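You operate a simulated robot arm through the tools that you are given. There is no shell and no other tool. Be economical: measure what you need, move in short steps, check, and stop when the job is done.

The job below is to be done with a simulated robot arm. You get a single attempt, and the scene is never put back.

TASK
Let the orange and the grey band down to their green marks.
Fine: turn a roll's dial to FREE before you turn that roll, and back to HOLD after; leave the third roll alone.

It is judged by the outcome, as a careful person would: the job done as asked, and still so three seconds after it is handed in. It fails if anything else is knocked over, pushed out of place, dropped, spilled or broken.

THE ROBOT
A 7-joint arm with a four-finger gripper on a trunk, on a base that drives. Base frame: it is fixed to the floor where the robot stands at the start and does not move with it; the origin is under the middle of the robot, x ahead of it, y to its left, z up; the surface under the hand at the start is at about z = 90. Units: cm, rad, N and s.
Its first joint turns from -1.204 to 3.002 rad. Places, roughly: blue dial [80, 10, 100]; blue wall roll [80, 10, 120]; grey dial [80, -30, 100]; grey wall roll [80, -30, 120]; orange dial [80, -10, 100]; orange wall roll [80, -10, 120]. Payload 3.67 kg.
The TCP is the grasp point between the finger pads, 2.8 cm short of the fingertips. In the tool frame z runs along the fingers and y along their closing line. Largest opening 11.2 cm; the body of the gripper starts 7.3 cm behind the TCP.
Orientation is told as [roll, pitch, yaw] about the base's x, y, z axes, in that order, counted from this pose: with the fingers straight down and closing along the base's y, the tool's x points along the base's -x, its y along +y and its z along -z.

THE INTERFACE
- The arm moves only by the tool nudge_tool. Its argument "targets" is text: rows parted by semicolons, each of 7 numbers parted by spaces: the shift along the tool's x, y, z in cm, then the turn, a rotation vector about the tool's x, y, z in rad, then the closure, from 0 (fully open) to 1 (shut). In form: x y z rx ry rz gripper; .... A call has 1 to 10 rows; each row shifts and turns the commanded pose from where the row before left it, along the tool's axes as they then stand. Each row takes 0.2 s and may step no farther than 5 cm and 0.15 rad from the row before; otherwise, or with a gripper value out of range, the whole call is refused. A pose out of reach is approached as far as the arm can. The call stops where the force on the tool passes 40 N (or 10 N more than at its start, if that is more) or the arm is blocked; 0.2 s more then pass. The fingers move at their own pace and stop on an object; they squeeze with about 31 N. The grip force told is the motor's: it shows also when the fingers shut on nothing. Time passes only in rows, and 0.2 s behind the last, so rows that do not move let the fingers close. The reply holds the time, the measured pose of the TCP, the force on the tool along the base axes, the opening and the grip force, in the units named above and with some noise, with the torque about the TCP (base axes, N m) and any sound that the robot's microphone picked up.
- Cameras (640 x 400 px; columns grow to the right, rows downward): "scene" is now at [14.19, -1.17, 149.21]; the picture's right is [-0.15, -0.99, -0.00], its down [-0.37, 0.06, -0.93] and it looks along [0.92, -0.14, -0.37] (base axes); focal length 291 px, centre (320, 200). "wrist" rides on the gripper at [6, -1.8, -10.4] in the tool frame; the picture's right is [0.29, 0.96, 0.00], its down [-0.80, 0.24, -0.55] and it looks along [-0.53, 0.16, 0.83] (tool axes); focal length 234 px, centre (320, 200). There is no depth. A picture from a camera that has moved, and an enlarged one, comes with that camera's place and axes in the base frame and with its lens.
- get_image(camera): a new picture of that camera. It takes no simulated time.
- lift_body(by): slides the trunk up (or, below 0, down) by that many cm; the arm and the scene camera ride with it, the base frame stays. It gives what a move gives, with no picture.
- base_move(legs): drives the robot by 1 to 6 legs, each [ahead, turn to the left] in cm and rad, along the robot's own axes; the way and the turn of a leg run together, so that a leg with both is an arc; at most 150 cm and 3.142 rad a leg. The arm and the cameras ride along, it lands a little off, and it stops where it bumps. It gives what a move gives.
- turn_head(pan, tilt): turns the head with the scene camera to pan (to the left, within 1.501 rad either way) and tilt (down, from -0.506 to 1.204), counted from straight ahead of the robot. It gives what a move gives.
- zoom(camera, box): a new picture of the part [left, top, right, bottom] of that camera's present view, enlarged. It takes no simulated time.
- job_done(): hands the job in; it is judged then, once.

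Work in short steps. Places have to be worked out from the pictures, the camera data and where the tool is seen: move nearer, look again, correct. Check each grasp and each placing, and mend what went wrong. You have 120 turns and 78 pictures in all, those below and enlarged ones among them. Open the gripper and draw the arm clear of the work before you hand the job in, unless the task says otherwise; then end with one line.

The tools are called after "Emit:" by a JSON object that holds its "method" and its "body". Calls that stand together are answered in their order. nudge_tool: Moves the arm, as the interface text tells. Its arguments: {"type":"object","properties":{"targets":{"type":"string"}},"required":["targets"]} The other tools are called the same way: lift_body (by) slides the trunk up or down; base_move (legs) drives the base; turn_head (pan, tilt) turns the head that bears the scene camera; get_image (camera) takes a picture; zoom (camera, box) takes an enlarged picture of a part of a camera's view; job_done () hands the job in.

At the start:

```text
clock: 0.0
position: [59.01, 6.61, 141.57]
tool_rot: [-0.001, 0.0, -0.001]
wrist_force: [-0.5, 0.6, -0.6]
wrist_torque: [0.0, 0.02, -0.01]
finger_gap: 11.2
finger_force: 0.0
trunk travel left (down, up): [-60.0, 24.0]
robot x, y, heading: [0.12, -0.19, 0.003]
head pan, tilt: [-0.15, 0.38]
```

scene: 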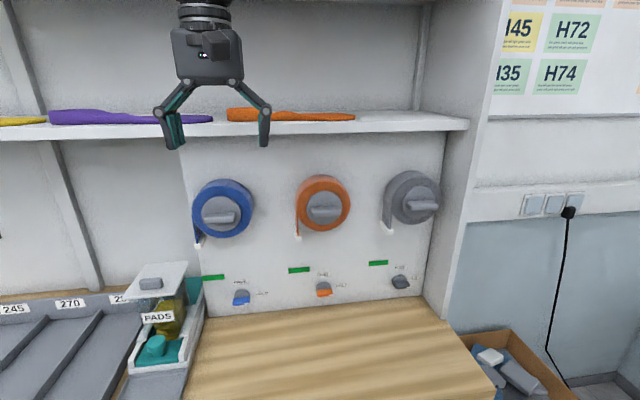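
wrist: 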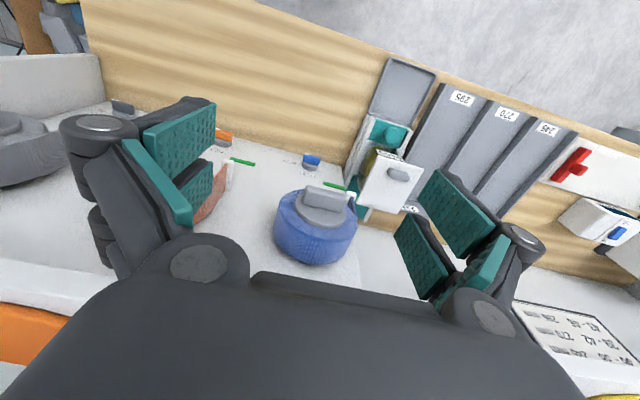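

I look closely at the rolls, dials and green marks first.

Emit:
{"method": "zoom", "body": {"camera": "scene", "box": [180, 160, 460, 320]}}

Emit:
{"method": "zoom", "body": {"camera": "scene", "box": [280, 250, 430, 310]}}

```text
2.29 times, centred on (320, 240) of scene
camera zoom: at [14.19, -1.17, 149.21], right [-0.15, -0.99, 0.0], down [-0.37, 0.06, -0.93], along [0.92, -0.14, -0.37], focal length 666 px, centre (320, 109)
```

zoom: 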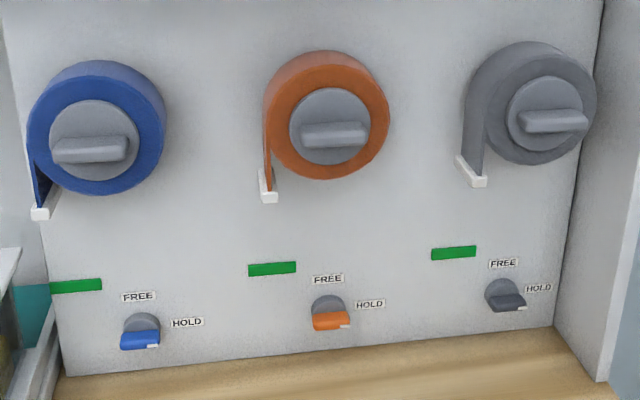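

```text
4.27 times, centred on (355, 280) of scene
camera zoom: at [14.19, -1.17, 149.21], right [-0.15, -0.99, 0.0], down [-0.37, 0.06, -0.93], along [0.92, -0.14, -0.37], focal length 1243 px, centre (171, -141)
```

zoom: 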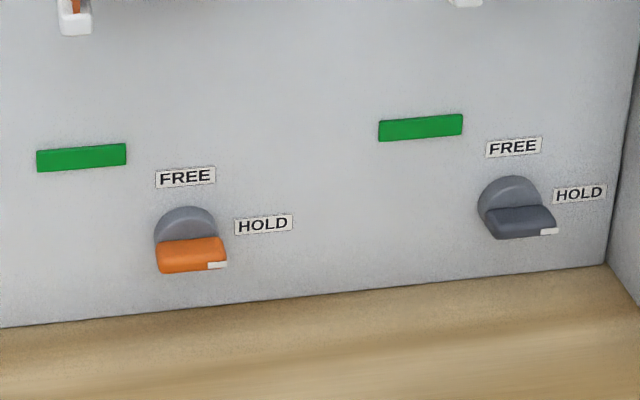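

The white pointers of the orange and grey dials are at HOLD, on the right, and FREE is up, so each dial needs a quarter turn anticlockwise. The bands hang on the left side of the rolls, so those also go anticlockwise. I pitch the tool to point forward.

Emit:
{"method": "nudge_tool", "body": {"targets": "0 0 0 0 -0.15 0 0; 0 0 0 0 -0.15 0 0; 0 0 0 0 -0.15 0 0; 0 0 0 0 -0.15 0 0; 0 0 0 0 -0.15 0 0; 0 0 0 0 -0.15 0 0; 0 0 0 0 -0.15 0 0; 0 0 0 0 -0.15 0 0; 0 0 0 0 -0.15 0 0; 0 0 0 0 -0.15 0 0"}}

```text
clock: 2.2
position: [58.99, 6.76, 141.69]
tool_rot: [0.011, -1.501, -0.01]
wrist_force: [0.1, -0.8, 0.5]
wrist_torque: [0.0, -0.03, 0.0]
finger_gap: 11.2
finger_force: 0.1
trunk travel left (down, up): [-60.0, 24.0]
robot x, y, heading: [-0.24, 0.05, 0.001]
head pan, tilt: [-0.15, 0.38]
```

The pitch is nearly done. Next I finish it, then roll the tool by +π/2 so the fingers close vertically on the horizontal handles.

Emit:
{"method": "nudge_tool", "body": {"targets": "0 0 0 0 -0.0708 0 0; 0 0 0 0 0 0.15 0; 0 0 0 0 0 0.15 0; 0 0 0 0 0 0.15 0; 0 0 0 0 0 0.15 0; 0 0 0 0 0 0.15 0; 0 0 0 0 0 0.15 0; 0 0 0 0 0 0.15 0; 0 0 0 0 0 0.15 0; 0 0 0 0 0 0.15 0"}}

Emit:
{"method": "lift_body", "body": {"by": -25}}

Emit:
{"method": "get_image", "body": {"camera": "scene"}}

Emit:
{"method": "get_image", "body": {"camera": "wrist"}}

```text
clock: 4.4
position: [59.5, 6.38, 141.33]
tool_rot: [1.566, -0.219, -1.572]
wrist_force: [1.3, 0.2, -1.6]
wrist_torque: [0.0, -0.21, 0.02]
finger_gap: 11.2
finger_force: 0.1
trunk travel left (down, up): [-60.0, 24.0]
robot x, y, heading: [0.01, 0.04, 0.003]
head pan, tilt: [-0.15, 0.38]
```

```text
clock: 7.0
position: [59.07, 6.6, 116.59]
tool_rot: [1.571, -0.221, -1.57]
wrist_force: [0.2, 0.0, -0.5]
wrist_torque: [0.0, -0.01, -0.01]
finger_gap: 11.19
finger_force: 0.0
trunk travel left (down, up): [-35.0, 49.0]
robot x, y, heading: [-0.08, -0.07, 0.0]
head pan, tilt: [-0.15, 0.38]
```

```text
73 pictures are left
camera scene: at [14.18, -1.17, 124.21], right [-0.15, -0.99, 0.0], down [-0.37, 0.06, -0.93], along [0.92, -0.14, -0.37], focal length 291 px, centre (320, 200)
```

scene: 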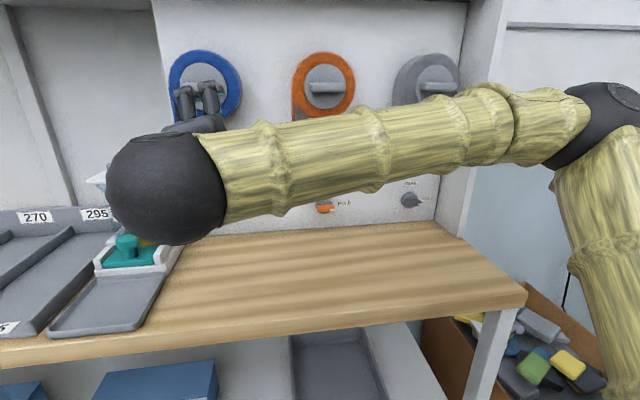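

```text
72 pictures are left
camera wrist: at [48.77, 12.02, 113.49], right [0.0, 0.49, 0.87], down [-0.55, -0.73, 0.41], along [0.83, -0.48, 0.27], focal length 234 px, centre (320, 200)
```

wrist: 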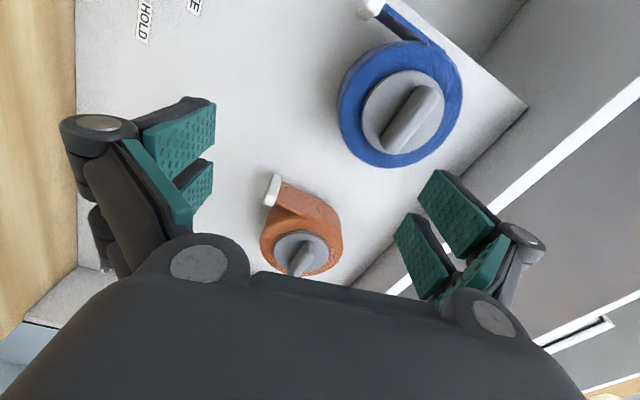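

Triangulating from the two scene views puts the orange dial handle at about [71, -10.8, 99.5] and the orange roll handle at about [70, -10.4, 123]. I finish the roll to vertical closing, half-close, and move in front of the orange dial, still well back.

Emit:
{"method": "nudge_tool", "body": {"targets": "0 0 0 0 0 0.111 0.45; 0 0 0 0 0 0.111 0.45; -2.9 -2.85 -0.3 0 0 0 0.45; -2.9 -2.85 -0.3 0 0 0 0.45; -2.9 -2.85 -0.3 0 0 0 0.45; -2.9 -2.85 -0.3 0 0 0 0.45; -2.9 -2.85 -0.3 0 0 0 0.45; -2.9 -2.85 -0.3 0 0 0 0.45"}}

Emit:
{"method": "get_image", "body": {"camera": "wrist"}}

Emit:
{"method": "get_image", "body": {"camera": "scene"}}

```text
clock: 8.8
position: [62.25, -7.69, 102.8]
tool_rot: [1.572, -0.001, -1.571]
wrist_force: [0.2, 0.7, -0.2]
wrist_torque: [0.0, 0.01, -0.04]
finger_gap: 6.16
finger_force: 0.0
out of reach, approached as far as the arm can: row 6, 7, 8
trunk travel left (down, up): [-35.0, 49.0]
robot x, y, heading: [0.26, 0.25, 0.003]
head pan, tilt: [-0.15, 0.38]
```

```text
71 pictures are left
camera wrist: at [51.95, -1.72, 100.83], right [0.0, 0.29, 0.96], down [-0.55, -0.8, 0.24], along [0.83, -0.53, 0.16], focal length 234 px, centre (320, 200)
```

wrist: 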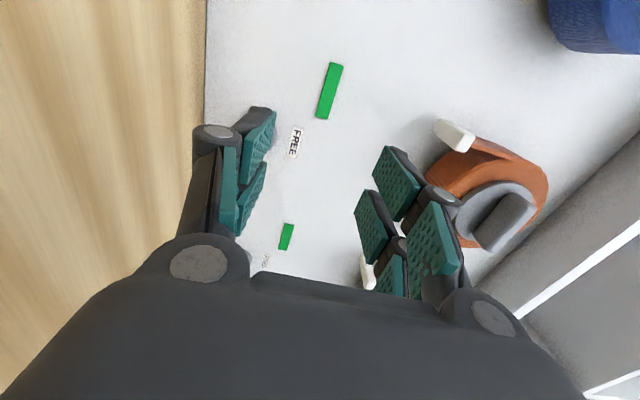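

```text
70 pictures are left
camera scene: at [14.19, -1.13, 124.21], right [-0.15, -0.99, 0.0], down [-0.37, 0.06, -0.93], along [0.92, -0.14, -0.37], focal length 291 px, centre (320, 200)
```

scene: 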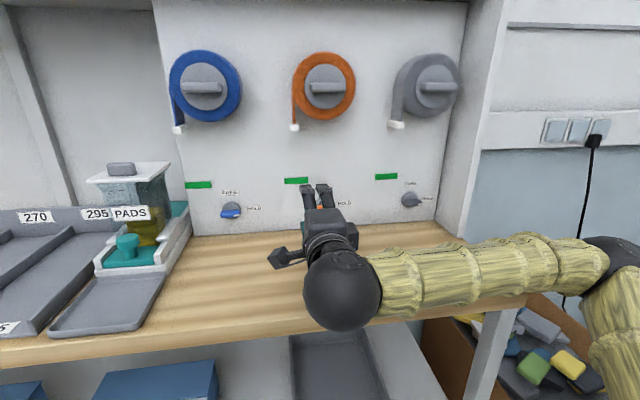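

The arm was too folded to reach back that close, so I back the base up 15 cm for reach.

Emit:
{"method": "base_move", "body": {"legs": [[-15, 0]]}}

Emit:
{"method": "nudge_tool", "body": {"targets": "0 0 0 0 0 0 0.45"}}

```text
clock: 10.1
position: [47.23, -8.15, 102.82]
tool_rot: [1.57, -0.001, -1.577]
wrist_force: [-0.1, 0.3, 0.0]
wrist_torque: [0.0, 0.01, 0.0]
finger_gap: 6.13
finger_force: 0.1
trunk travel left (down, up): [-35.0, 49.0]
robot x, y, heading: [-14.85, -0.03, -0.002]
head pan, tilt: [-0.15, 0.38]
```

```text
clock: 10.5
position: [47.42, -8.1, 102.65]
tool_rot: [1.571, 0.0, -1.578]
wrist_force: [-0.2, 0.8, -0.1]
wrist_torque: [0.01, -0.01, -0.02]
finger_gap: 6.17
finger_force: 0.0
trunk travel left (down, up): [-35.0, 49.0]
robot x, y, heading: [-14.8, -0.01, -0.005]
head pan, tilt: [-0.15, 0.38]
```

I move up to about x=60 in front of the orange dial.

Emit:
{"method": "nudge_tool", "body": {"targets": "0 0 4 0 0 0 0.45; 0 0 4 0 0 0 0.45; -1.4 -1.6 2 0 0 0 0.45; -1.3 -1.5 2.6 0 0 0 0.45; 0 0 0 0 0 0 0.45"}}

Emit:
{"method": "get_image", "body": {"camera": "wrist"}}

Emit:
{"method": "get_image", "body": {"camera": "scene"}}

```text
clock: 11.7
position: [59.26, -11.71, 103.02]
tool_rot: [1.553, -0.002, -1.574]
wrist_force: [0.1, 0.3, 0.3]
wrist_torque: [0.02, 0.01, 0.03]
finger_gap: 6.16
finger_force: 0.0
out of reach, approached as far as the arm can: row 2, 3, 4
trunk travel left (down, up): [-35.0, 49.0]
robot x, y, heading: [-14.83, -0.39, -0.006]
head pan, tilt: [-0.15, 0.38]
```

```text
69 pictures are left
camera wrist: at [48.93, -5.68, 101.41], right [0.02, 0.29, 0.96], down [-0.55, -0.79, 0.25], along [0.83, -0.53, 0.15], focal length 234 px, centre (320, 200)
```

wrist: 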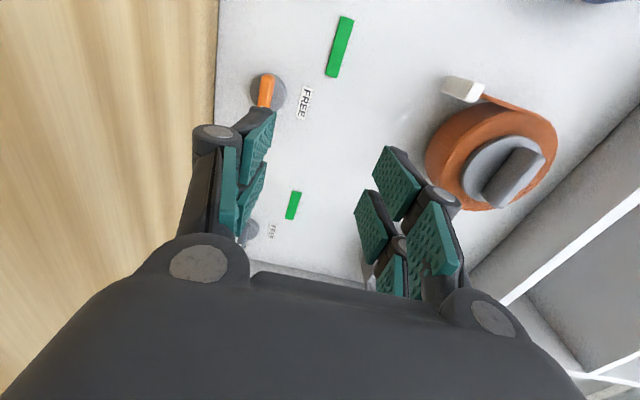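

```text
68 pictures are left
camera scene: at [-0.72, -1.22, 124.21], right [-0.15, -0.99, 0.0], down [-0.37, 0.06, -0.93], along [0.92, -0.14, -0.37], focal length 291 px, centre (320, 200)
```

scene: 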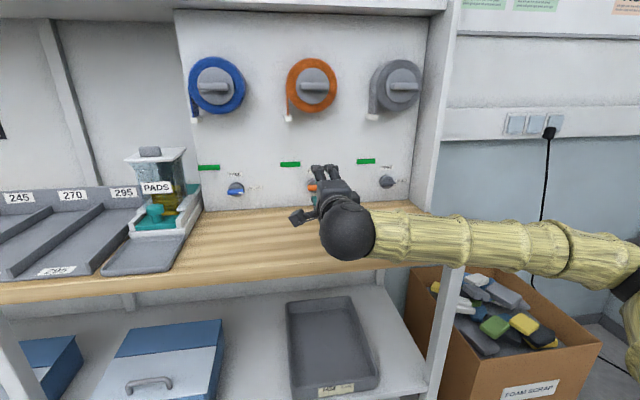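

The arm stopped short at z≈103 both times, which looks like a height limit relative to the trunk. I raise the hand in the robot frame and then lower the trunk to compensate.

Emit:
{"method": "nudge_tool", "body": {"targets": "0 4 -1 0 0 0 0.45; 0 4 -1 0 0 0 0.45; 0 4 -1 0 0 0 0.45; 0 4 -1 0 0 0 0.45; 0 0 0 0 0 0 0.45"}}

Emit:
{"method": "lift_body", "body": {"by": -18}}

Emit:
{"method": "nudge_tool", "body": {"targets": "0 0 2 0 0 0 0.45; 0 0 2 0 0 0 0.45; 0 0 0 0 0 0 0.45"}}

```text
clock: 12.9
position: [55.15, -11.96, 119.06]
tool_rot: [1.569, 0.002, -1.576]
wrist_force: [-0.7, -0.9, 0.2]
wrist_torque: [-0.03, -0.01, 0.0]
finger_gap: 6.16
finger_force: 0.2
trunk travel left (down, up): [-35.0, 49.0]
robot x, y, heading: [-14.82, -0.23, -0.006]
head pan, tilt: [-0.15, 0.38]
```

```text
clock: 14.9
position: [55.03, -11.83, 101.06]
tool_rot: [1.572, 0.002, -1.577]
wrist_force: [0.5, -0.2, -0.3]
wrist_torque: [-0.02, 0.03, 0.01]
finger_gap: 6.14
finger_force: 0.1
trunk travel left (down, up): [-17.0, 67.0]
robot x, y, heading: [-14.92, 0.01, -0.009]
head pan, tilt: [-0.15, 0.38]
```

```text
clock: 15.7
position: [59.1, -11.84, 100.88]
tool_rot: [1.568, 0.0, -1.576]
wrist_force: [0.5, -0.2, -0.1]
wrist_torque: [-0.01, -0.01, -0.04]
finger_gap: 6.16
finger_force: 0.1
trunk travel left (down, up): [-17.0, 67.0]
robot x, y, heading: [-14.63, 0.09, -0.003]
head pan, tilt: [-0.15, 0.38]
```

That worked: the arm reaches freely again. I look at the dial from both cameras.

Emit:
{"method": "get_image", "body": {"camera": "wrist"}}

Emit:
{"method": "get_image", "body": {"camera": "scene"}}

```text
67 pictures are left
camera wrist: at [48.9, -5.83, 99.03], right [0.0, 0.29, 0.96], down [-0.56, -0.79, 0.24], along [0.83, -0.54, 0.16], focal length 234 px, centre (320, 200)
```

wrist: 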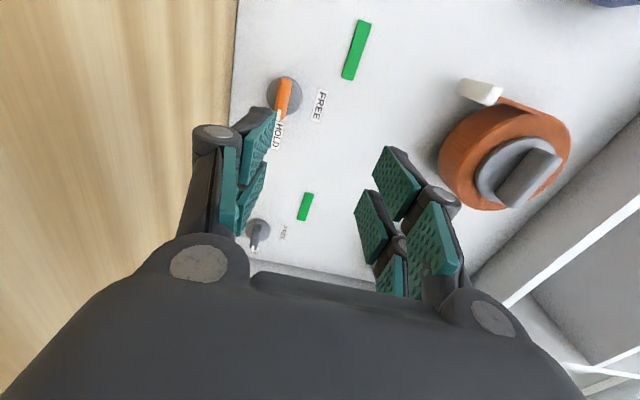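

```text
66 pictures are left
camera scene: at [-0.71, -1.23, 106.2], right [-0.15, -0.99, 0.0], down [-0.37, 0.06, -0.93], along [0.92, -0.14, -0.37], focal length 291 px, centre (320, 200)
```

scene: 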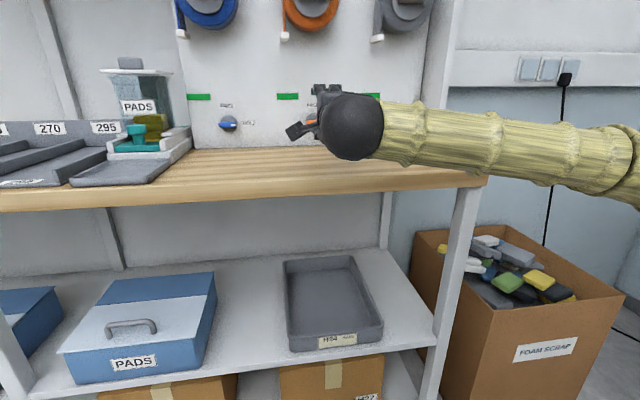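

Corrected triangulation puts the wall at x≈79.6 and the orange dial axis at y≈-11.8, z≈97, with its front at x≈76.8. After a quarter turn the wrist camera would sit close to the table. So I yaw the tool 0.3 rad, which makes the tool end up tilted clear of the table once it has turned about the wall normal. Then I move closer and look again.

Emit:
{"method": "nudge_tool", "body": {"targets": "0 -1.3 0 0 0.15 0 0.6; -0.3 -1.3 0 0 0.15 0 0.6; -1.2 -1.2 2.9 0 0 0 0.6; -0.8 0 2.9 0 0 0 0.6; 0 0 0 0 0 0 0.6"}}

Emit:
{"method": "get_image", "body": {"camera": "wrist"}}

Emit:
{"method": "zoom", "body": {"camera": "scene", "box": [240, 60, 400, 160]}}

```text
clock: 16.9
position: [65.33, -12.45, 97.19]
tool_rot: [1.571, 0.002, -1.277]
wrist_force: [1.5, 0.8, -0.2]
wrist_torque: [0.01, 0.0, 0.02]
finger_gap: 4.49
finger_force: 0.0
trunk travel left (down, up): [-17.0, 67.0]
robot x, y, heading: [-14.96, 0.16, -0.004]
head pan, tilt: [-0.15, 0.38]
```

```text
65 pictures are left
camera wrist: at [53.76, -9.66, 95.31], right [-0.08, 0.27, 0.96], down [-0.3, -0.92, 0.24], along [0.95, -0.27, 0.16], focal length 234 px, centre (320, 200)
```

wrist: 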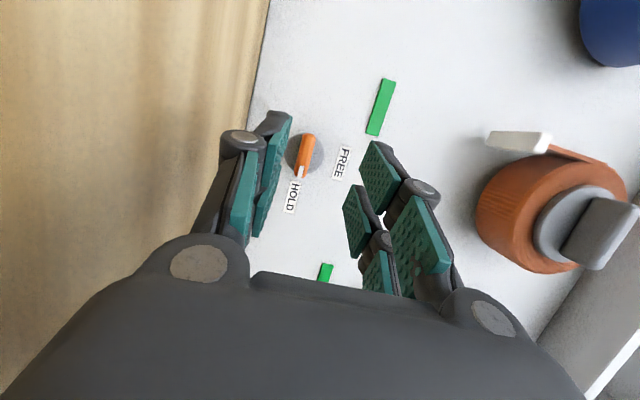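

```text
4.00 times, centred on (320, 110) of scene
camera zoom: at [-0.71, -1.23, 106.2], right [-0.15, -0.99, 0.0], down [-0.37, 0.06, -0.93], along [0.92, -0.14, -0.37], focal length 1165 px, centre (320, 560)
```

zoom: 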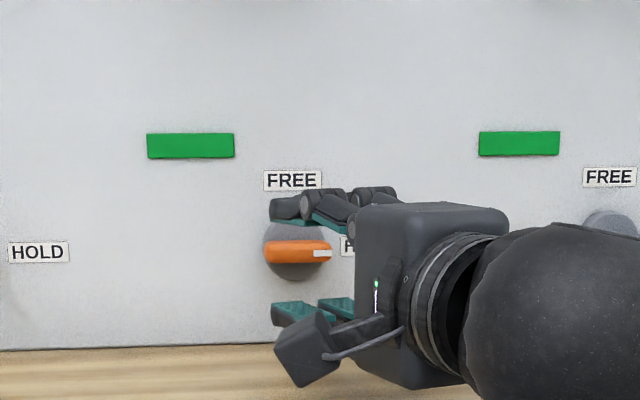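

The dial axis is at about y=-11.8, z=96.6, with the bar front near x≈77. I approach with a slight 0.1 pitch so the gripper body clears the table.

Emit:
{"method": "nudge_tool", "body": {"targets": "-0.9 -0.1 3 0.1 0 0 0.6; -0.8 0.1 2.5 0 0 0 0.6; -0.6 0.15 2 0 0 0 0.6; 0 0 0 0 0 0 0.6"}}

Emit:
{"method": "zoom", "body": {"camera": "scene", "box": [260, 70, 380, 145]}}

Emit:
{"method": "get_image", "body": {"camera": "wrist"}}

```text
clock: 17.9
position: [73.37, -12.4, 96.91]
tool_rot: [1.469, 0.003, -1.275]
wrist_force: [-0.1, -0.1, 0.4]
wrist_torque: [0.01, -0.01, -0.06]
finger_gap: 4.47
finger_force: 0.1
trunk travel left (down, up): [-17.0, 67.0]
robot x, y, heading: [-15.32, 0.08, -0.004]
head pan, tilt: [-0.15, 0.38]
```

```text
5.33 times, centred on (320, 108) of scene
camera zoom: at [-0.71, -1.23, 106.2], right [-0.15, -0.99, 0.0], down [-0.37, 0.06, -0.93], along [0.92, -0.14, -0.37], focal length 1554 px, centre (320, 693)
```

zoom: 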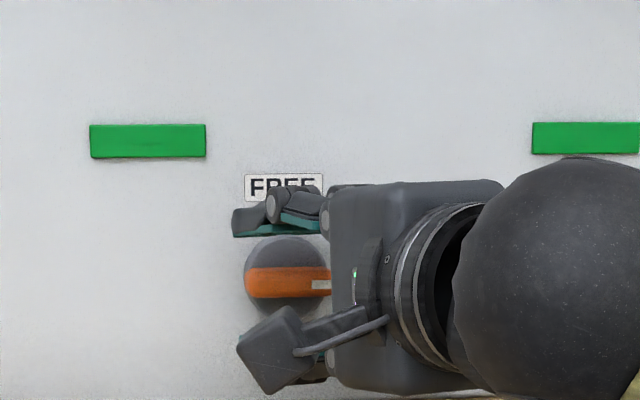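

```text
62 pictures are left
camera wrist: at [61.64, -9.73, 96.06], right [0.01, 0.3, 0.95], down [-0.27, -0.92, 0.29], along [0.96, -0.26, 0.07], focal length 234 px, centre (320, 200)
```

wrist: 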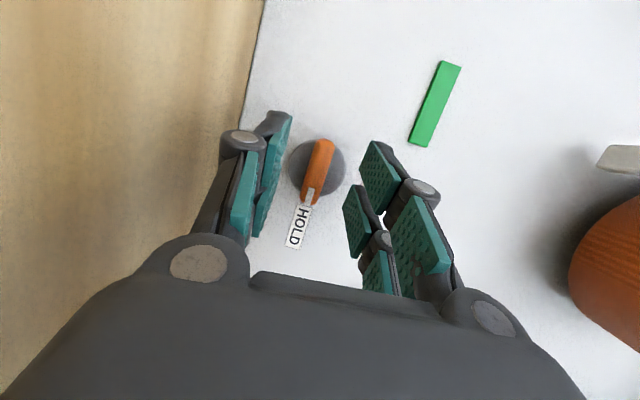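

Aligned well: the bar sits between the fingers. I advance 2 cm and then close.

Emit:
{"method": "nudge_tool", "body": {"targets": "-0.3 0.05 1 0 0 0 0.6; -0.3 0.05 1 0 0 0 0.6; 0 0 0 0 0 0 0.6; 0 0 0 0 0 0 1; 0 0 0 0 0 0 1; 0 0 0 0 0 0 1"}}

Emit:
{"method": "get_image", "body": {"camera": "wrist"}}

```text
clock: 19.3
position: [74.92, -12.59, 96.72]
tool_rot: [1.466, 0.001, -1.277]
wrist_force: [-12.2, -3.9, -3.1]
wrist_torque: [-0.07, -0.83, -0.02]
finger_gap: 1.4
finger_force: 44.9
trunk travel left (down, up): [-17.0, 67.0]
robot x, y, heading: [-15.09, 0.07, -0.006]
head pan, tilt: [-0.15, 0.38]
stopped in row 6: the force on the tool passed its limit at 44 N (the readings are from after the stop); the commanded pose is now the measured one
```

```text
61 pictures are left
camera wrist: at [63.2, -9.95, 95.96], right [0.01, 0.3, 0.95], down [-0.27, -0.92, 0.29], along [0.96, -0.26, 0.07], focal length 234 px, centre (320, 200)
```

wrist: 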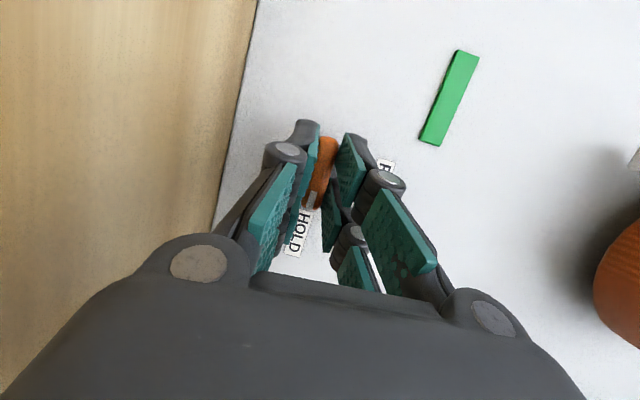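

Gripped, with a gap of 1.4 cm. The tips press a little on the dial's base, so I back off 0.3 cm and start the turn.

Emit:
{"method": "nudge_tool", "body": {"targets": "0.1 0 -0.3 0 0 0 1; 0.0286 0.0886 0 0.0443 -0.0143 -0.1426 1; 0.0286 0.0886 0 0.0443 -0.0143 -0.1426 1; 0.0286 0.0886 0 0.0443 -0.0143 -0.1426 1"}}

Emit:
{"method": "get_image", "body": {"camera": "wrist"}}

```text
clock: 20.3
position: [74.75, -12.45, 96.93]
tool_rot: [1.325, -0.429, -1.242]
wrist_force: [26.5, -0.8, 12.7]
wrist_torque: [0.07, -0.95, 0.32]
finger_gap: 1.45
finger_force: 45.2
trunk travel left (down, up): [-17.0, 67.0]
robot x, y, heading: [-15.1, 0.05, -0.008]
head pan, tilt: [-0.15, 0.38]
```

```text
60 pictures are left
camera wrist: at [63.05, -10.39, 95.05], right [0.01, 0.69, 0.73], down [-0.27, -0.7, 0.67], along [0.96, -0.2, 0.18], focal length 234 px, centre (320, 200)
```

wrist: 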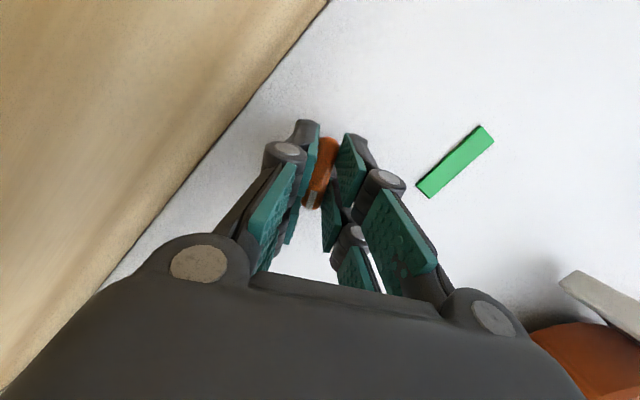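

The dial follows the hand. The wrist force shows a slight pull, so I correct a bit and keep turning.

Emit:
{"method": "nudge_tool", "body": {"targets": "0.0286 0.15 0.15 0.0443 -0.0143 -0.1426 1; 0.0286 0.1 0 0.0443 -0.0143 -0.1426 1; 0.0286 0.0886 0 0.0443 -0.0143 -0.1426 1"}}

Emit:
{"method": "nudge_tool", "body": {"targets": "0.0286 0.0886 0 0.0443 -0.0143 -0.1426 1; 0.0286 0.0886 0 0.0443 -0.0143 -0.1426 1"}}

Emit:
{"method": "get_image", "body": {"camera": "wrist"}}

Emit:
{"method": "zoom", "body": {"camera": "scene", "box": [260, 70, 380, 145]}}

```text
clock: 21.1
position: [74.8, -12.21, 97.01]
tool_rot: [1.106, -0.843, -1.11]
wrist_force: [-19.7, -9.6, -6.8]
wrist_torque: [-0.09, -1.44, -0.54]
finger_gap: 1.39
finger_force: 45.0
trunk travel left (down, up): [-17.0, 67.0]
robot x, y, heading: [-15.44, -0.0, -0.014]
head pan, tilt: [-0.15, 0.38]
```

```text
clock: 21.7
position: [74.72, -12.07, 97.0]
tool_rot: [0.813, -1.096, -0.862]
wrist_force: [-30.4, -12.4, -16.1]
wrist_torque: [-0.06, -0.85, 0.03]
finger_gap: 1.42
finger_force: 45.0
trunk travel left (down, up): [-17.0, 67.0]
robot x, y, heading: [-14.81, -0.05, -0.005]
head pan, tilt: [-0.15, 0.38]
```

```text
59 pictures are left
camera wrist: at [63.03, -11.84, 94.32], right [0.01, 1.0, 0.06], down [-0.26, -0.06, 0.96], along [0.96, -0.03, 0.26], focal length 234 px, centre (320, 200)
```

wrist: 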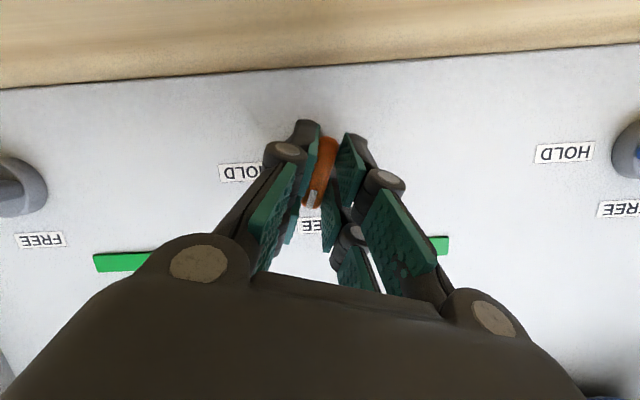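

```text
5.33 times, centred on (320, 108) of scene
camera zoom: at [-0.85, -1.41, 106.19], right [-0.16, -0.99, 0.0], down [-0.37, 0.06, -0.93], along [0.92, -0.14, -0.37], focal length 1554 px, centre (320, 693)
```

zoom: 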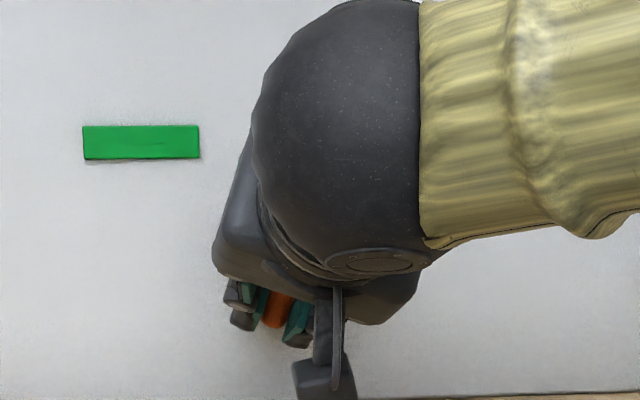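

About 1.2 rad is done, so I finish the remaining 0.37 rad with a small relief of the push.

Emit:
{"method": "nudge_tool", "body": {"targets": "0.1 0.05 -0.25 0.0443 -0.0143 -0.1426 1; 0.05 0.05 0 0.0443 -0.0143 -0.1426 1; 0.0 0.03 0 0.0222 -0.007 -0.07 1; 0 0 0 0 0 0 1"}}

Emit:
{"method": "get_image", "body": {"camera": "wrist"}}

Emit:
{"method": "zoom", "body": {"camera": "scene", "box": [260, 70, 380, 145]}}

```text
clock: 22.7
position: [74.81, -11.98, 96.99]
tool_rot: [-0.108, -1.267, -0.002]
wrist_force: [2.9, -17.7, -10.3]
wrist_torque: [0.8, 0.78, 0.2]
finger_gap: 1.42
finger_force: 45.2
trunk travel left (down, up): [-17.0, 67.0]
robot x, y, heading: [-15.04, 0.18, -0.012]
head pan, tilt: [-0.15, 0.38]
```

```text
57 pictures are left
camera wrist: at [63.03, -12.65, 94.39], right [0.01, 0.95, -0.31], down [-0.26, 0.3, 0.92], along [0.97, 0.07, 0.25], focal length 234 px, centre (320, 200)
```

wrist: 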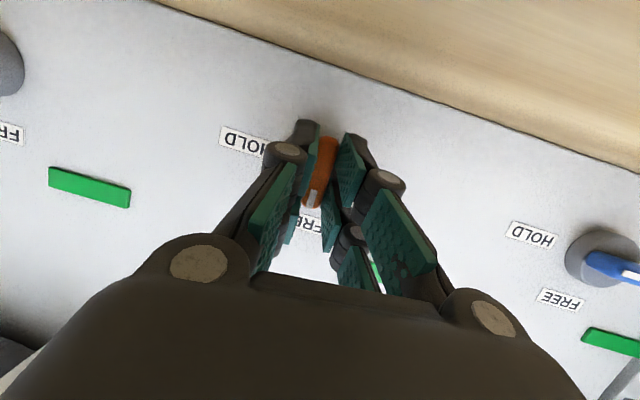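

```text
5.33 times, centred on (320, 108) of scene
camera zoom: at [-0.64, -1.42, 106.19], right [-0.16, -0.99, 0.0], down [-0.37, 0.06, -0.93], along [0.92, -0.14, -0.37], focal length 1554 px, centre (320, 693)
```

zoom: 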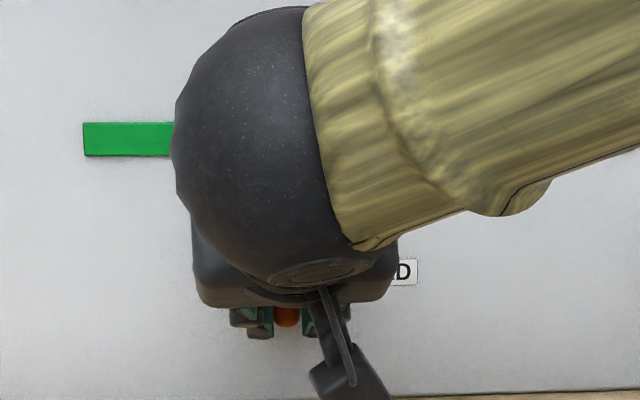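

The pointer is at FREE. I release and back away.

Emit:
{"method": "nudge_tool", "body": {"targets": "0 0 0 0 0 0 0.6; 0 0 0 0 0 0 0.6; 0 0 -4 0 0 0 0.6; 0 0 -4 0 0 0 0.6; 0 0 -3 0 0 0 0.6; 0 0 0 0 0 0 0.6"}}

Emit:
{"method": "get_image", "body": {"camera": "wrist"}}

```text
clock: 24.1
position: [63.95, -10.69, 100.27]
tool_rot: [-0.109, -1.267, 0.004]
wrist_force: [0.3, 0.1, 0.2]
wrist_torque: [-0.01, 0.01, -0.02]
finger_gap: 4.49
finger_force: 0.0
trunk travel left (down, up): [-17.0, 67.0]
robot x, y, heading: [-15.02, -0.05, -0.009]
head pan, tilt: [-0.15, 0.38]
```

```text
55 pictures are left
camera wrist: at [52.29, -11.34, 97.72], right [0.01, 0.95, -0.31], down [-0.26, 0.3, 0.92], along [0.96, 0.07, 0.25], focal length 234 px, centre (320, 200)
```

wrist: 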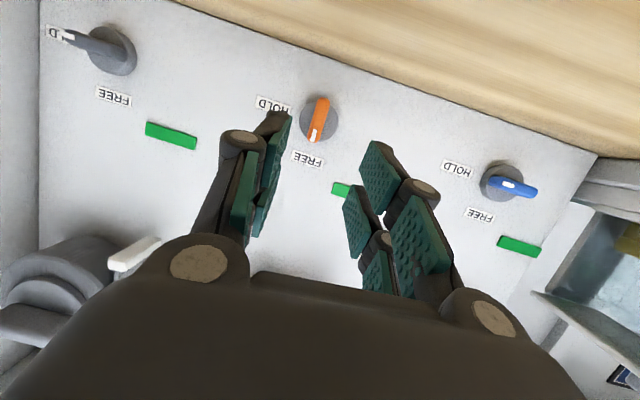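

The orange dial reads FREE. I raise the trunk 25 cm to roll height and turn the wrist back to its starting roll.

Emit:
{"method": "lift_body", "body": {"by": 25}}

Emit:
{"method": "nudge_tool", "body": {"targets": "0 0 -1 -0.0443 0.0143 0.1426 0.3; 0 0 0 -0.0443 0.0143 0.1426 0.3; 0 0 0 -0.0443 0.0143 0.1426 0.3; 0 0 0 -0.0443 0.0143 0.1426 0.3; 0 0 0 -0.0443 0.0143 0.1426 0.3; 0 0 0 -0.0443 0.0143 0.1426 0.3; 0 0 0 -0.0443 0.0143 0.1426 0.3; 0 0 0 -0.0443 0.0143 0.1426 0.3; 0 0 0 -0.0443 0.0143 0.1426 0.3; 0 0 0 -0.0443 0.0143 0.1426 0.3"}}

Emit:
{"method": "nudge_tool", "body": {"targets": "0 0 0 -0.02 0.007 0.07 0.3; 0 0 0 -0.1 0 0 0.3; 0 0 0 0 -0.15 0 0.3; 0 0 0 0 -0.15 0 0.3; 0 0 0 0 0 0 0.3"}}

Emit:
{"method": "get_image", "body": {"camera": "wrist"}}

Emit:
{"method": "get_image", "body": {"camera": "scene"}}

```text
clock: 26.7
position: [64.16, -10.61, 125.33]
tool_rot: [-0.11, -1.266, 0.003]
wrist_force: [0.2, -0.3, 0.3]
wrist_torque: [0.0, 0.0, 0.02]
finger_gap: 4.48
finger_force: 0.0
trunk travel left (down, up): [-42.0, 42.0]
robot x, y, heading: [-15.13, -0.21, -0.004]
head pan, tilt: [-0.15, 0.38]
```

```text
clock: 28.9
position: [63.16, -10.76, 125.62]
tool_rot: [1.445, -0.067, -1.276]
wrist_force: [-0.5, 0.5, 1.1]
wrist_torque: [0.03, -0.02, 0.0]
finger_gap: 7.85
finger_force: 0.2
trunk travel left (down, up): [-42.0, 42.0]
robot x, y, heading: [-14.57, 0.1, -0.009]
head pan, tilt: [-0.15, 0.38]
```

```text
clock: 30.1
position: [63.23, -10.48, 125.69]
tool_rot: [1.565, 0.001, -1.579]
wrist_force: [-0.3, -0.3, 0.0]
wrist_torque: [0.01, -0.02, -0.02]
finger_gap: 7.82
finger_force: 0.0
trunk travel left (down, up): [-42.0, 42.0]
robot x, y, heading: [-14.71, 0.09, -0.012]
head pan, tilt: [-0.15, 0.38]
```

```text
54 pictures are left
camera wrist: at [52.9, -4.55, 123.88], right [0.01, 0.29, 0.96], down [-0.56, -0.79, 0.24], along [0.83, -0.54, 0.16], focal length 234 px, centre (320, 200)
```

wrist: 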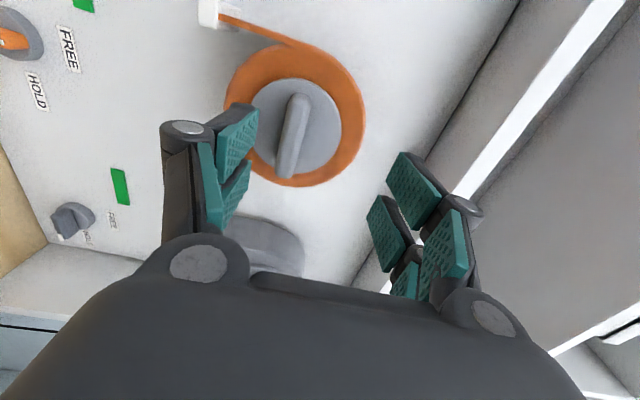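

```text
53 pictures are left
camera scene: at [-0.75, -1.29, 131.21], right [-0.16, -0.99, 0.0], down [-0.37, 0.06, -0.93], along [0.92, -0.14, -0.37], focal length 291 px, centre (320, 200)
```

scene: 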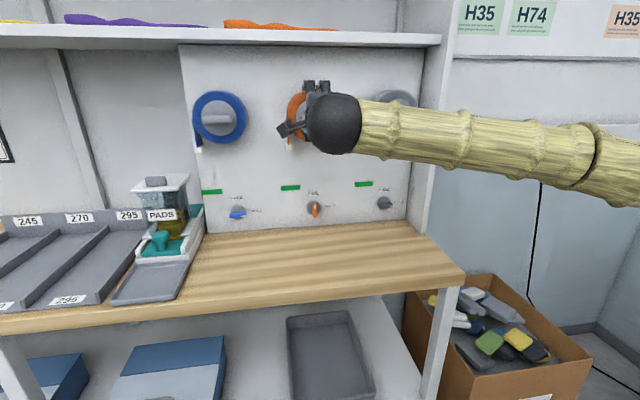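

The orange roll's handle is at about [71, -11.1, 123.7], with the bar horizontal. I move in around it.

Emit:
{"method": "nudge_tool", "body": {"targets": "-0.3 -1 0.5 0 0 0 0.4; -0.3 -1 1 0 0 0 0.4; 0 0 2 0 0 0 0.4; 0 0 2 0 0 0 0.4; 0 0 0 0 0 0 0.4"}}

Emit:
{"method": "get_image", "body": {"camera": "wrist"}}

Emit:
{"method": "zoom", "body": {"camera": "scene", "box": [240, 60, 400, 160]}}

```text
clock: 31.3
position: [68.52, -11.21, 123.57]
tool_rot: [1.567, 0.001, -1.576]
wrist_force: [0.8, 0.6, 0.8]
wrist_torque: [0.01, -0.02, 0.02]
finger_gap: 6.72
finger_force: 0.1
trunk travel left (down, up): [-42.0, 42.0]
robot x, y, heading: [-14.87, -0.1, -0.006]
head pan, tilt: [-0.15, 0.38]
```

```text
52 pictures are left
camera wrist: at [58.34, -5.17, 121.78], right [0.01, 0.29, 0.96], down [-0.56, -0.79, 0.24], along [0.83, -0.54, 0.16], focal length 234 px, centre (320, 200)
```

wrist: 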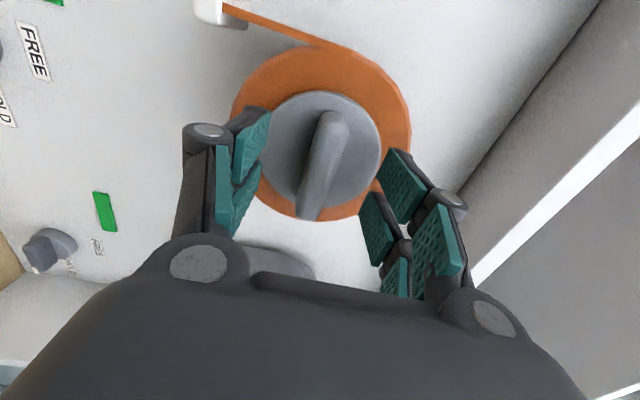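

```text
4.00 times, centred on (320, 110) of scene
camera zoom: at [-0.75, -1.27, 131.21], right [-0.16, -0.99, 0.0], down [-0.37, 0.06, -0.93], along [0.92, -0.14, -0.37], focal length 1165 px, centre (320, 560)
```

zoom: 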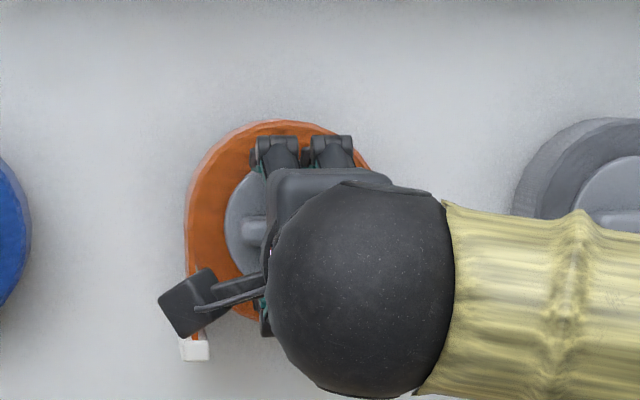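

Bar centred at y≈-11.2, z≈123.6. I advance 1.5 cm and close.

Emit:
{"method": "nudge_tool", "body": {"targets": "0 0 1.5 0 0 0 0.4; 0 0 0 0 0 0 0.4; 0 0 0 0 0 0 1; 0 0 0 0 0 0 1; 0 0 0 0 0 0 1"}}

Emit:
{"method": "get_image", "body": {"camera": "wrist"}}

```text
clock: 32.1
position: [69.44, -11.21, 123.83]
tool_rot: [1.569, -0.002, -1.572]
wrist_force: [-36.4, -1.6, -7.1]
wrist_torque: [-0.08, -0.56, -0.32]
finger_gap: 2.37
finger_force: 31.8
trunk travel left (down, up): [-42.0, 42.0]
robot x, y, heading: [-14.84, 0.14, -0.01]
head pan, tilt: [-0.15, 0.38]
stopped in row 3: the force on the tool passed its limit at 59 N (the readings are from after the stop); the commanded pose is now the measured one
```

```text
50 pictures are left
camera wrist: at [59.25, -5.11, 122.05], right [0.0, 0.29, 0.96], down [-0.56, -0.8, 0.24], along [0.83, -0.53, 0.16], focal length 234 px, centre (320, 200)
```

wrist: 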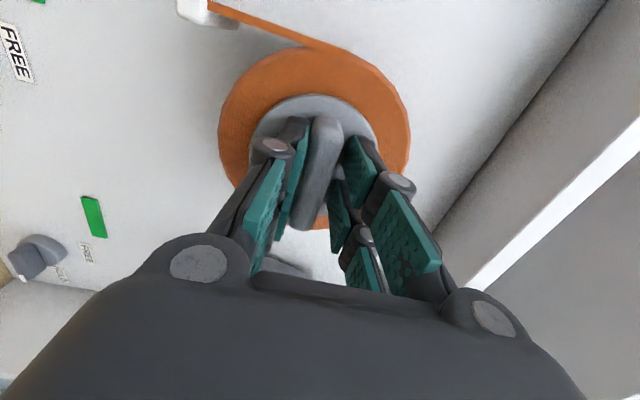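

The tips press on the hub as the fingers close, so I back off a little and complete the grip.

Emit:
{"method": "nudge_tool", "body": {"targets": "0 0 -0.6 0 0 0 1; 0 0 0 0 0 0 1; 0 0 0 0 0 0 1"}}

```text
clock: 32.9
position: [69.48, -11.0, 123.41]
tool_rot: [1.562, -0.002, -1.576]
wrist_force: [-0.5, 4.5, -8.0]
wrist_torque: [0.01, 0.29, 0.73]
finger_gap: 1.59
finger_force: 45.1
trunk travel left (down, up): [-42.0, 42.0]
robot x, y, heading: [-14.54, -0.17, -0.009]
head pan, tilt: [-0.15, 0.38]
```

The grip is firm at 1.59 cm with little residual force. I turn anticlockwise 0.45 rad and check.

Emit:
{"method": "nudge_tool", "body": {"targets": "0 0 0 0 0 -0.15 1; 0 0 0 0 0 -0.15 1; 0 0 0 0 0 -0.15 1"}}

Emit:
{"method": "zoom", "body": {"camera": "scene", "box": [220, 60, 420, 220]}}

```text
clock: 33.7
position: [69.48, -11.12, 123.44]
tool_rot: [1.563, -0.454, -1.57]
wrist_force: [0.6, 7.8, -15.9]
wrist_torque: [0.09, -0.26, -1.24]
finger_gap: 1.61
finger_force: 44.6
trunk travel left (down, up): [-42.0, 42.0]
robot x, y, heading: [-15.0, -0.02, -0.005]
head pan, tilt: [-0.15, 0.38]
```

```text
2.50 times, centred on (320, 140) of scene
camera zoom: at [-0.64, -1.22, 131.17], right [-0.16, -0.99, 0.0], down [-0.37, 0.06, -0.93], along [0.92, -0.14, -0.37], focal length 728 px, centre (320, 350)
```

zoom: 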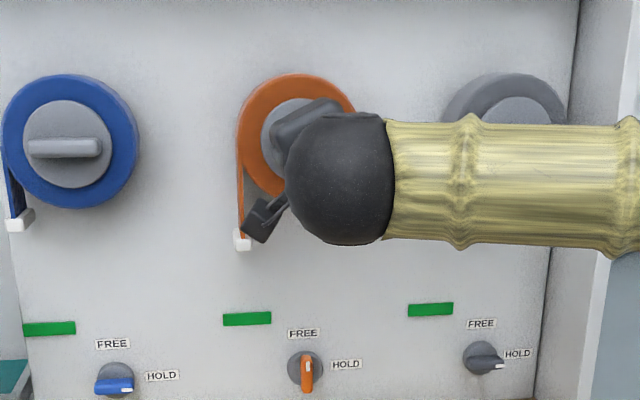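

The band is coming down: 21 px for 0.45 rad, with about 79 px to go. I continue 0.75 rad.

Emit:
{"method": "nudge_tool", "body": {"targets": "0 -0.1 0 0 0 -0.15 1; 0 0 0 0 0 -0.15 1; 0 0 0 0 0 -0.15 1; 0 0 0 0 0 -0.15 1; 0 0 0 0 0 -0.15 1"}}

Emit:
{"method": "zoom", "body": {"camera": "scene", "box": [220, 60, 420, 220]}}

```text
clock: 34.9
position: [69.59, -11.17, 123.5]
tool_rot: [1.558, -1.203, -1.56]
wrist_force: [-4.8, 4.1, -15.1]
wrist_torque: [0.06, -0.19, -0.46]
finger_gap: 1.59
finger_force: 45.1
trunk travel left (down, up): [-42.0, 42.0]
robot x, y, heading: [-15.11, 0.05, -0.006]
head pan, tilt: [-0.15, 0.38]
```

```text
2.50 times, centred on (320, 140) of scene
camera zoom: at [-0.7, -1.25, 131.19], right [-0.16, -0.99, 0.0], down [-0.37, 0.06, -0.93], along [0.92, -0.15, -0.37], focal length 728 px, centre (320, 350)
```

zoom: 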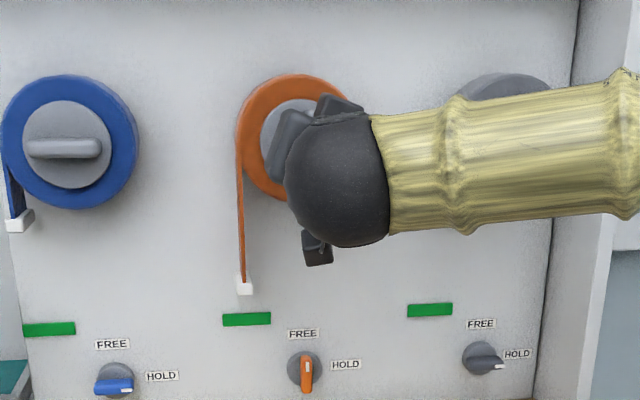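

About 34–42 px remain (the tab sits in front of the wall, so perspective matters), at 60 px per rad. I turn 0.45 rad more.

Emit:
{"method": "nudge_tool", "body": {"targets": "0 -0.05 0 0 0 -0.15 1; 0 0 0 0 0 -0.15 1; 0 0 0 0 0 -0.15 1; 0 0 0 0 0 0 1"}}

Emit:
{"method": "zoom", "body": {"camera": "scene", "box": [250, 150, 350, 210]}}

Emit:
{"method": "get_image", "body": {"camera": "wrist"}}

```text
clock: 35.9
position: [69.57, -11.19, 123.44]
tool_rot: [-1.506, -1.488, 1.501]
wrist_force: [-2.5, 3.5, -9.4]
wrist_torque: [-0.04, -0.18, 0.22]
finger_gap: 1.58
finger_force: 44.7
trunk travel left (down, up): [-42.0, 42.0]
robot x, y, heading: [-14.81, 0.03, -0.003]
head pan, tilt: [-0.15, 0.38]
```

```text
6.40 times, centred on (300, 180) of scene
camera zoom: at [-0.73, -1.24, 131.2], right [-0.16, -0.99, 0.0], down [-0.37, 0.06, -0.93], along [0.92, -0.15, -0.37], focal length 1865 px, centre (448, 328)
```

zoom: 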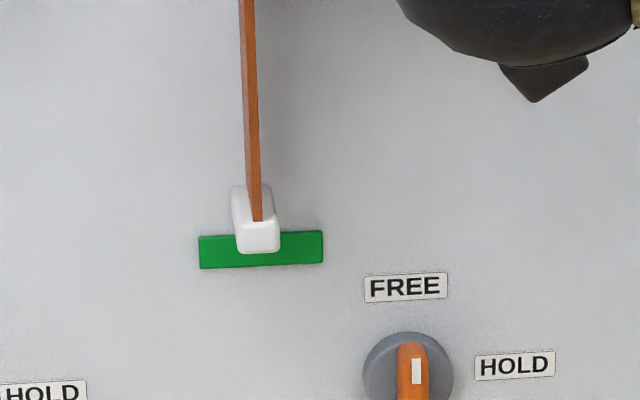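

```text
46 pictures are left
camera wrist: at [59.22, -13.42, 117.66], right [0.0, 0.93, -0.36], down [-0.55, 0.31, 0.78], along [0.84, 0.2, 0.51], focal length 234 px, centre (320, 200)
```

wrist: 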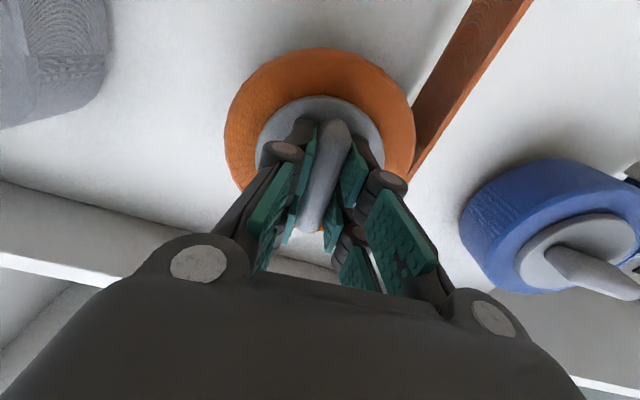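

Seen from above, the tab front (x≈74) computes to z≈105.5 and the mark to z≈103. About 0.38 rad remains at radius ≈6.1.

Emit:
{"method": "nudge_tool", "body": {"targets": "0 0 0 0 0 -0.13 1; 0 0 0 0 0 -0.13 1; 0 0 0 0 0 -0.12 1; 0 0 0 0 0 0 1"}}

Emit:
{"method": "zoom", "body": {"camera": "scene", "box": [250, 150, 350, 210]}}

```text
clock: 36.9
position: [69.64, -11.2, 123.35]
tool_rot: [-1.561, -1.109, 1.555]
wrist_force: [6.7, 1.6, -0.4]
wrist_torque: [0.0, 0.79, -0.45]
finger_gap: 1.6
finger_force: 45.1
trunk travel left (down, up): [-42.0, 42.0]
robot x, y, heading: [-14.84, -0.19, -0.006]
head pan, tilt: [-0.15, 0.38]
```

```text
6.40 times, centred on (300, 180) of scene
camera zoom: at [-0.69, -1.24, 131.21], right [-0.16, -0.99, 0.0], down [-0.37, 0.06, -0.93], along [0.92, -0.15, -0.37], focal length 1865 px, centre (448, 328)
```

zoom: 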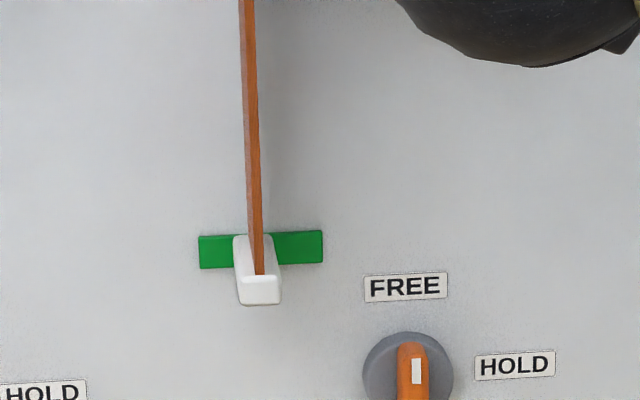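

The back edge of the tab now meets the wall level with the mark. I release, back off, and lower the trunk for a level view.

Emit:
{"method": "nudge_tool", "body": {"targets": "0 0 0 0 0 0 0.4; 0 0 0 0 0 0 0.4; 0 0 -3 0 0 0 0.5; 0 0 -3 0 0 0 0.6; 0 0 -3 0 0 0 0.6; 0 0 -1 0 0 0 0.6"}}

Emit:
{"method": "lift_body", "body": {"by": -23}}

Emit:
{"method": "zoom", "body": {"camera": "scene", "box": [230, 60, 390, 160]}}

```text
clock: 38.3
position: [59.39, -11.18, 123.64]
tool_rot: [-1.558, -1.111, 1.557]
wrist_force: [-0.3, 0.4, 0.5]
wrist_torque: [0.02, -0.02, -0.01]
finger_gap: 4.5
finger_force: 0.2
trunk travel left (down, up): [-42.0, 42.0]
robot x, y, heading: [-15.1, 0.32, -0.003]
head pan, tilt: [-0.15, 0.38]
```

```text
clock: 40.7
position: [59.44, -11.18, 100.59]
tool_rot: [-1.561, -1.112, 1.557]
wrist_force: [0.1, -0.4, -0.1]
wrist_torque: [-0.02, -0.01, -0.01]
finger_gap: 4.48
finger_force: 0.2
trunk travel left (down, up): [-19.0, 65.0]
robot x, y, heading: [-15.19, 0.29, -0.006]
head pan, tilt: [-0.15, 0.38]
```

```text
4.00 times, centred on (310, 110) of scene
camera zoom: at [-0.79, -1.25, 108.21], right [-0.16, -0.99, 0.0], down [-0.37, 0.06, -0.93], along [0.92, -0.14, -0.37], focal length 1165 px, centre (360, 560)
```

zoom: 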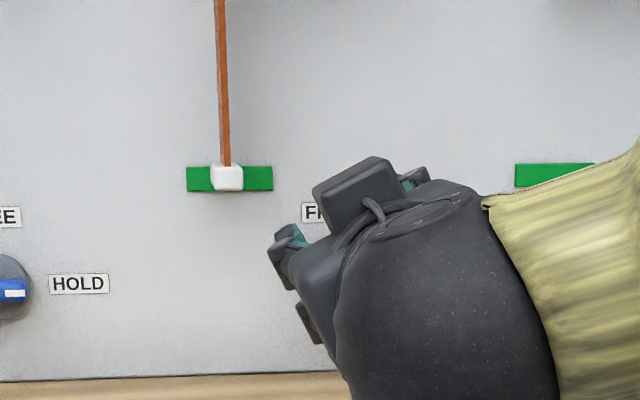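

The orange tab sits on its green mark. Now I realign to the pose used when I released the orange dial, ahead of turning it back to HOLD.

Emit:
{"method": "nudge_tool", "body": {"targets": "0 0 0 0 0 0.115 0.6; 0 0 0 0 0 0.115 0.6; 0 0 0 0 0 0.115 0.6; 0 0 0 0 0 0.115 0.6; 0.3 0.5 2 0 0.15 0 0.6; -0.3 0 2.5 0 0.15 0 0.6; 0 0 0 0.1 0 0 0.6; 0 0 0 0 0 0 0.6"}}

Emit:
{"method": "get_image", "body": {"camera": "wrist"}}

```text
clock: 42.5
position: [64.04, -10.6, 100.18]
tool_rot: [-0.102, -1.266, -0.006]
wrist_force: [1.0, 0.4, 0.4]
wrist_torque: [-0.03, -0.03, -0.05]
finger_gap: 4.47
finger_force: 0.0
trunk travel left (down, up): [-19.0, 65.0]
robot x, y, heading: [-14.68, -0.06, -0.008]
head pan, tilt: [-0.15, 0.38]
```

```text
43 pictures are left
camera wrist: at [52.26, -11.3, 97.62], right [0.01, 0.95, -0.3], down [-0.26, 0.29, 0.92], along [0.96, 0.07, 0.25], focal length 234 px, centre (320, 200)
```

wrist: 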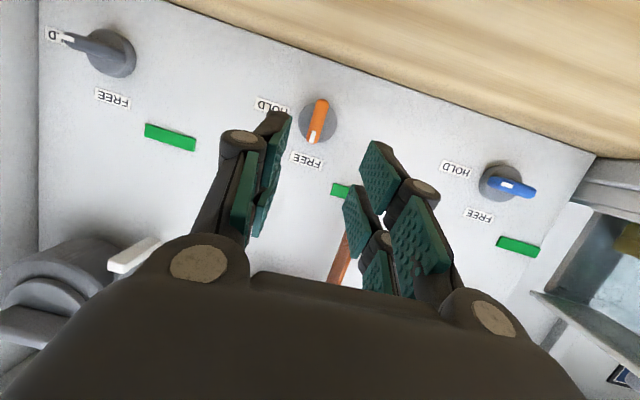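

Same pose as before. I retrace 10.9 cm forward onto the vertical bar and close.

Emit:
{"method": "nudge_tool", "body": {"targets": "0 0 3.5 0 0 0 0.6; 0 0 3.5 0 0 0 0.6; 0 0 2.5 0 0 0 0.6; 0 0 1.2 0 0 0 0.6; 0 0 0 0 0 0 0.6; 0 0 0 0 0 0 1; 0 0 0 0 0 0 1; 0 0 0 0 0 0 1"}}

Emit:
{"method": "get_image", "body": {"camera": "wrist"}}

```text
clock: 44.3
position: [74.27, -11.98, 97.18]
tool_rot: [-0.093, -1.265, -0.01]
wrist_force: [2.9, -10.9, 1.2]
wrist_torque: [0.42, 0.13, 0.17]
finger_gap: 1.37
finger_force: 45.0
trunk travel left (down, up): [-19.0, 65.0]
robot x, y, heading: [-15.02, 0.01, -0.01]
head pan, tilt: [-0.15, 0.38]
```

```text
42 pictures are left
camera wrist: at [62.55, -12.63, 94.57], right [0.01, 0.95, -0.3], down [-0.26, 0.29, 0.92], along [0.96, 0.07, 0.25], focal length 234 px, centre (320, 200)
```

wrist: 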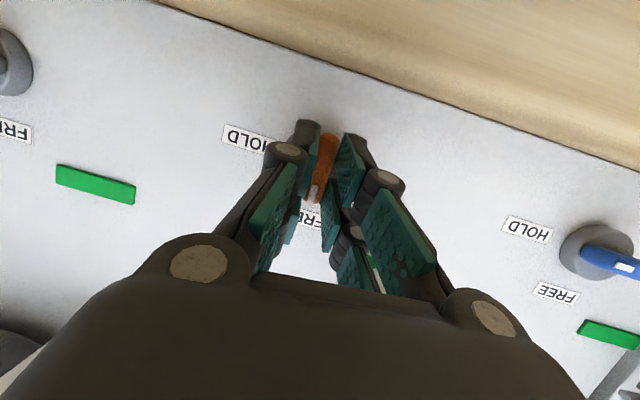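

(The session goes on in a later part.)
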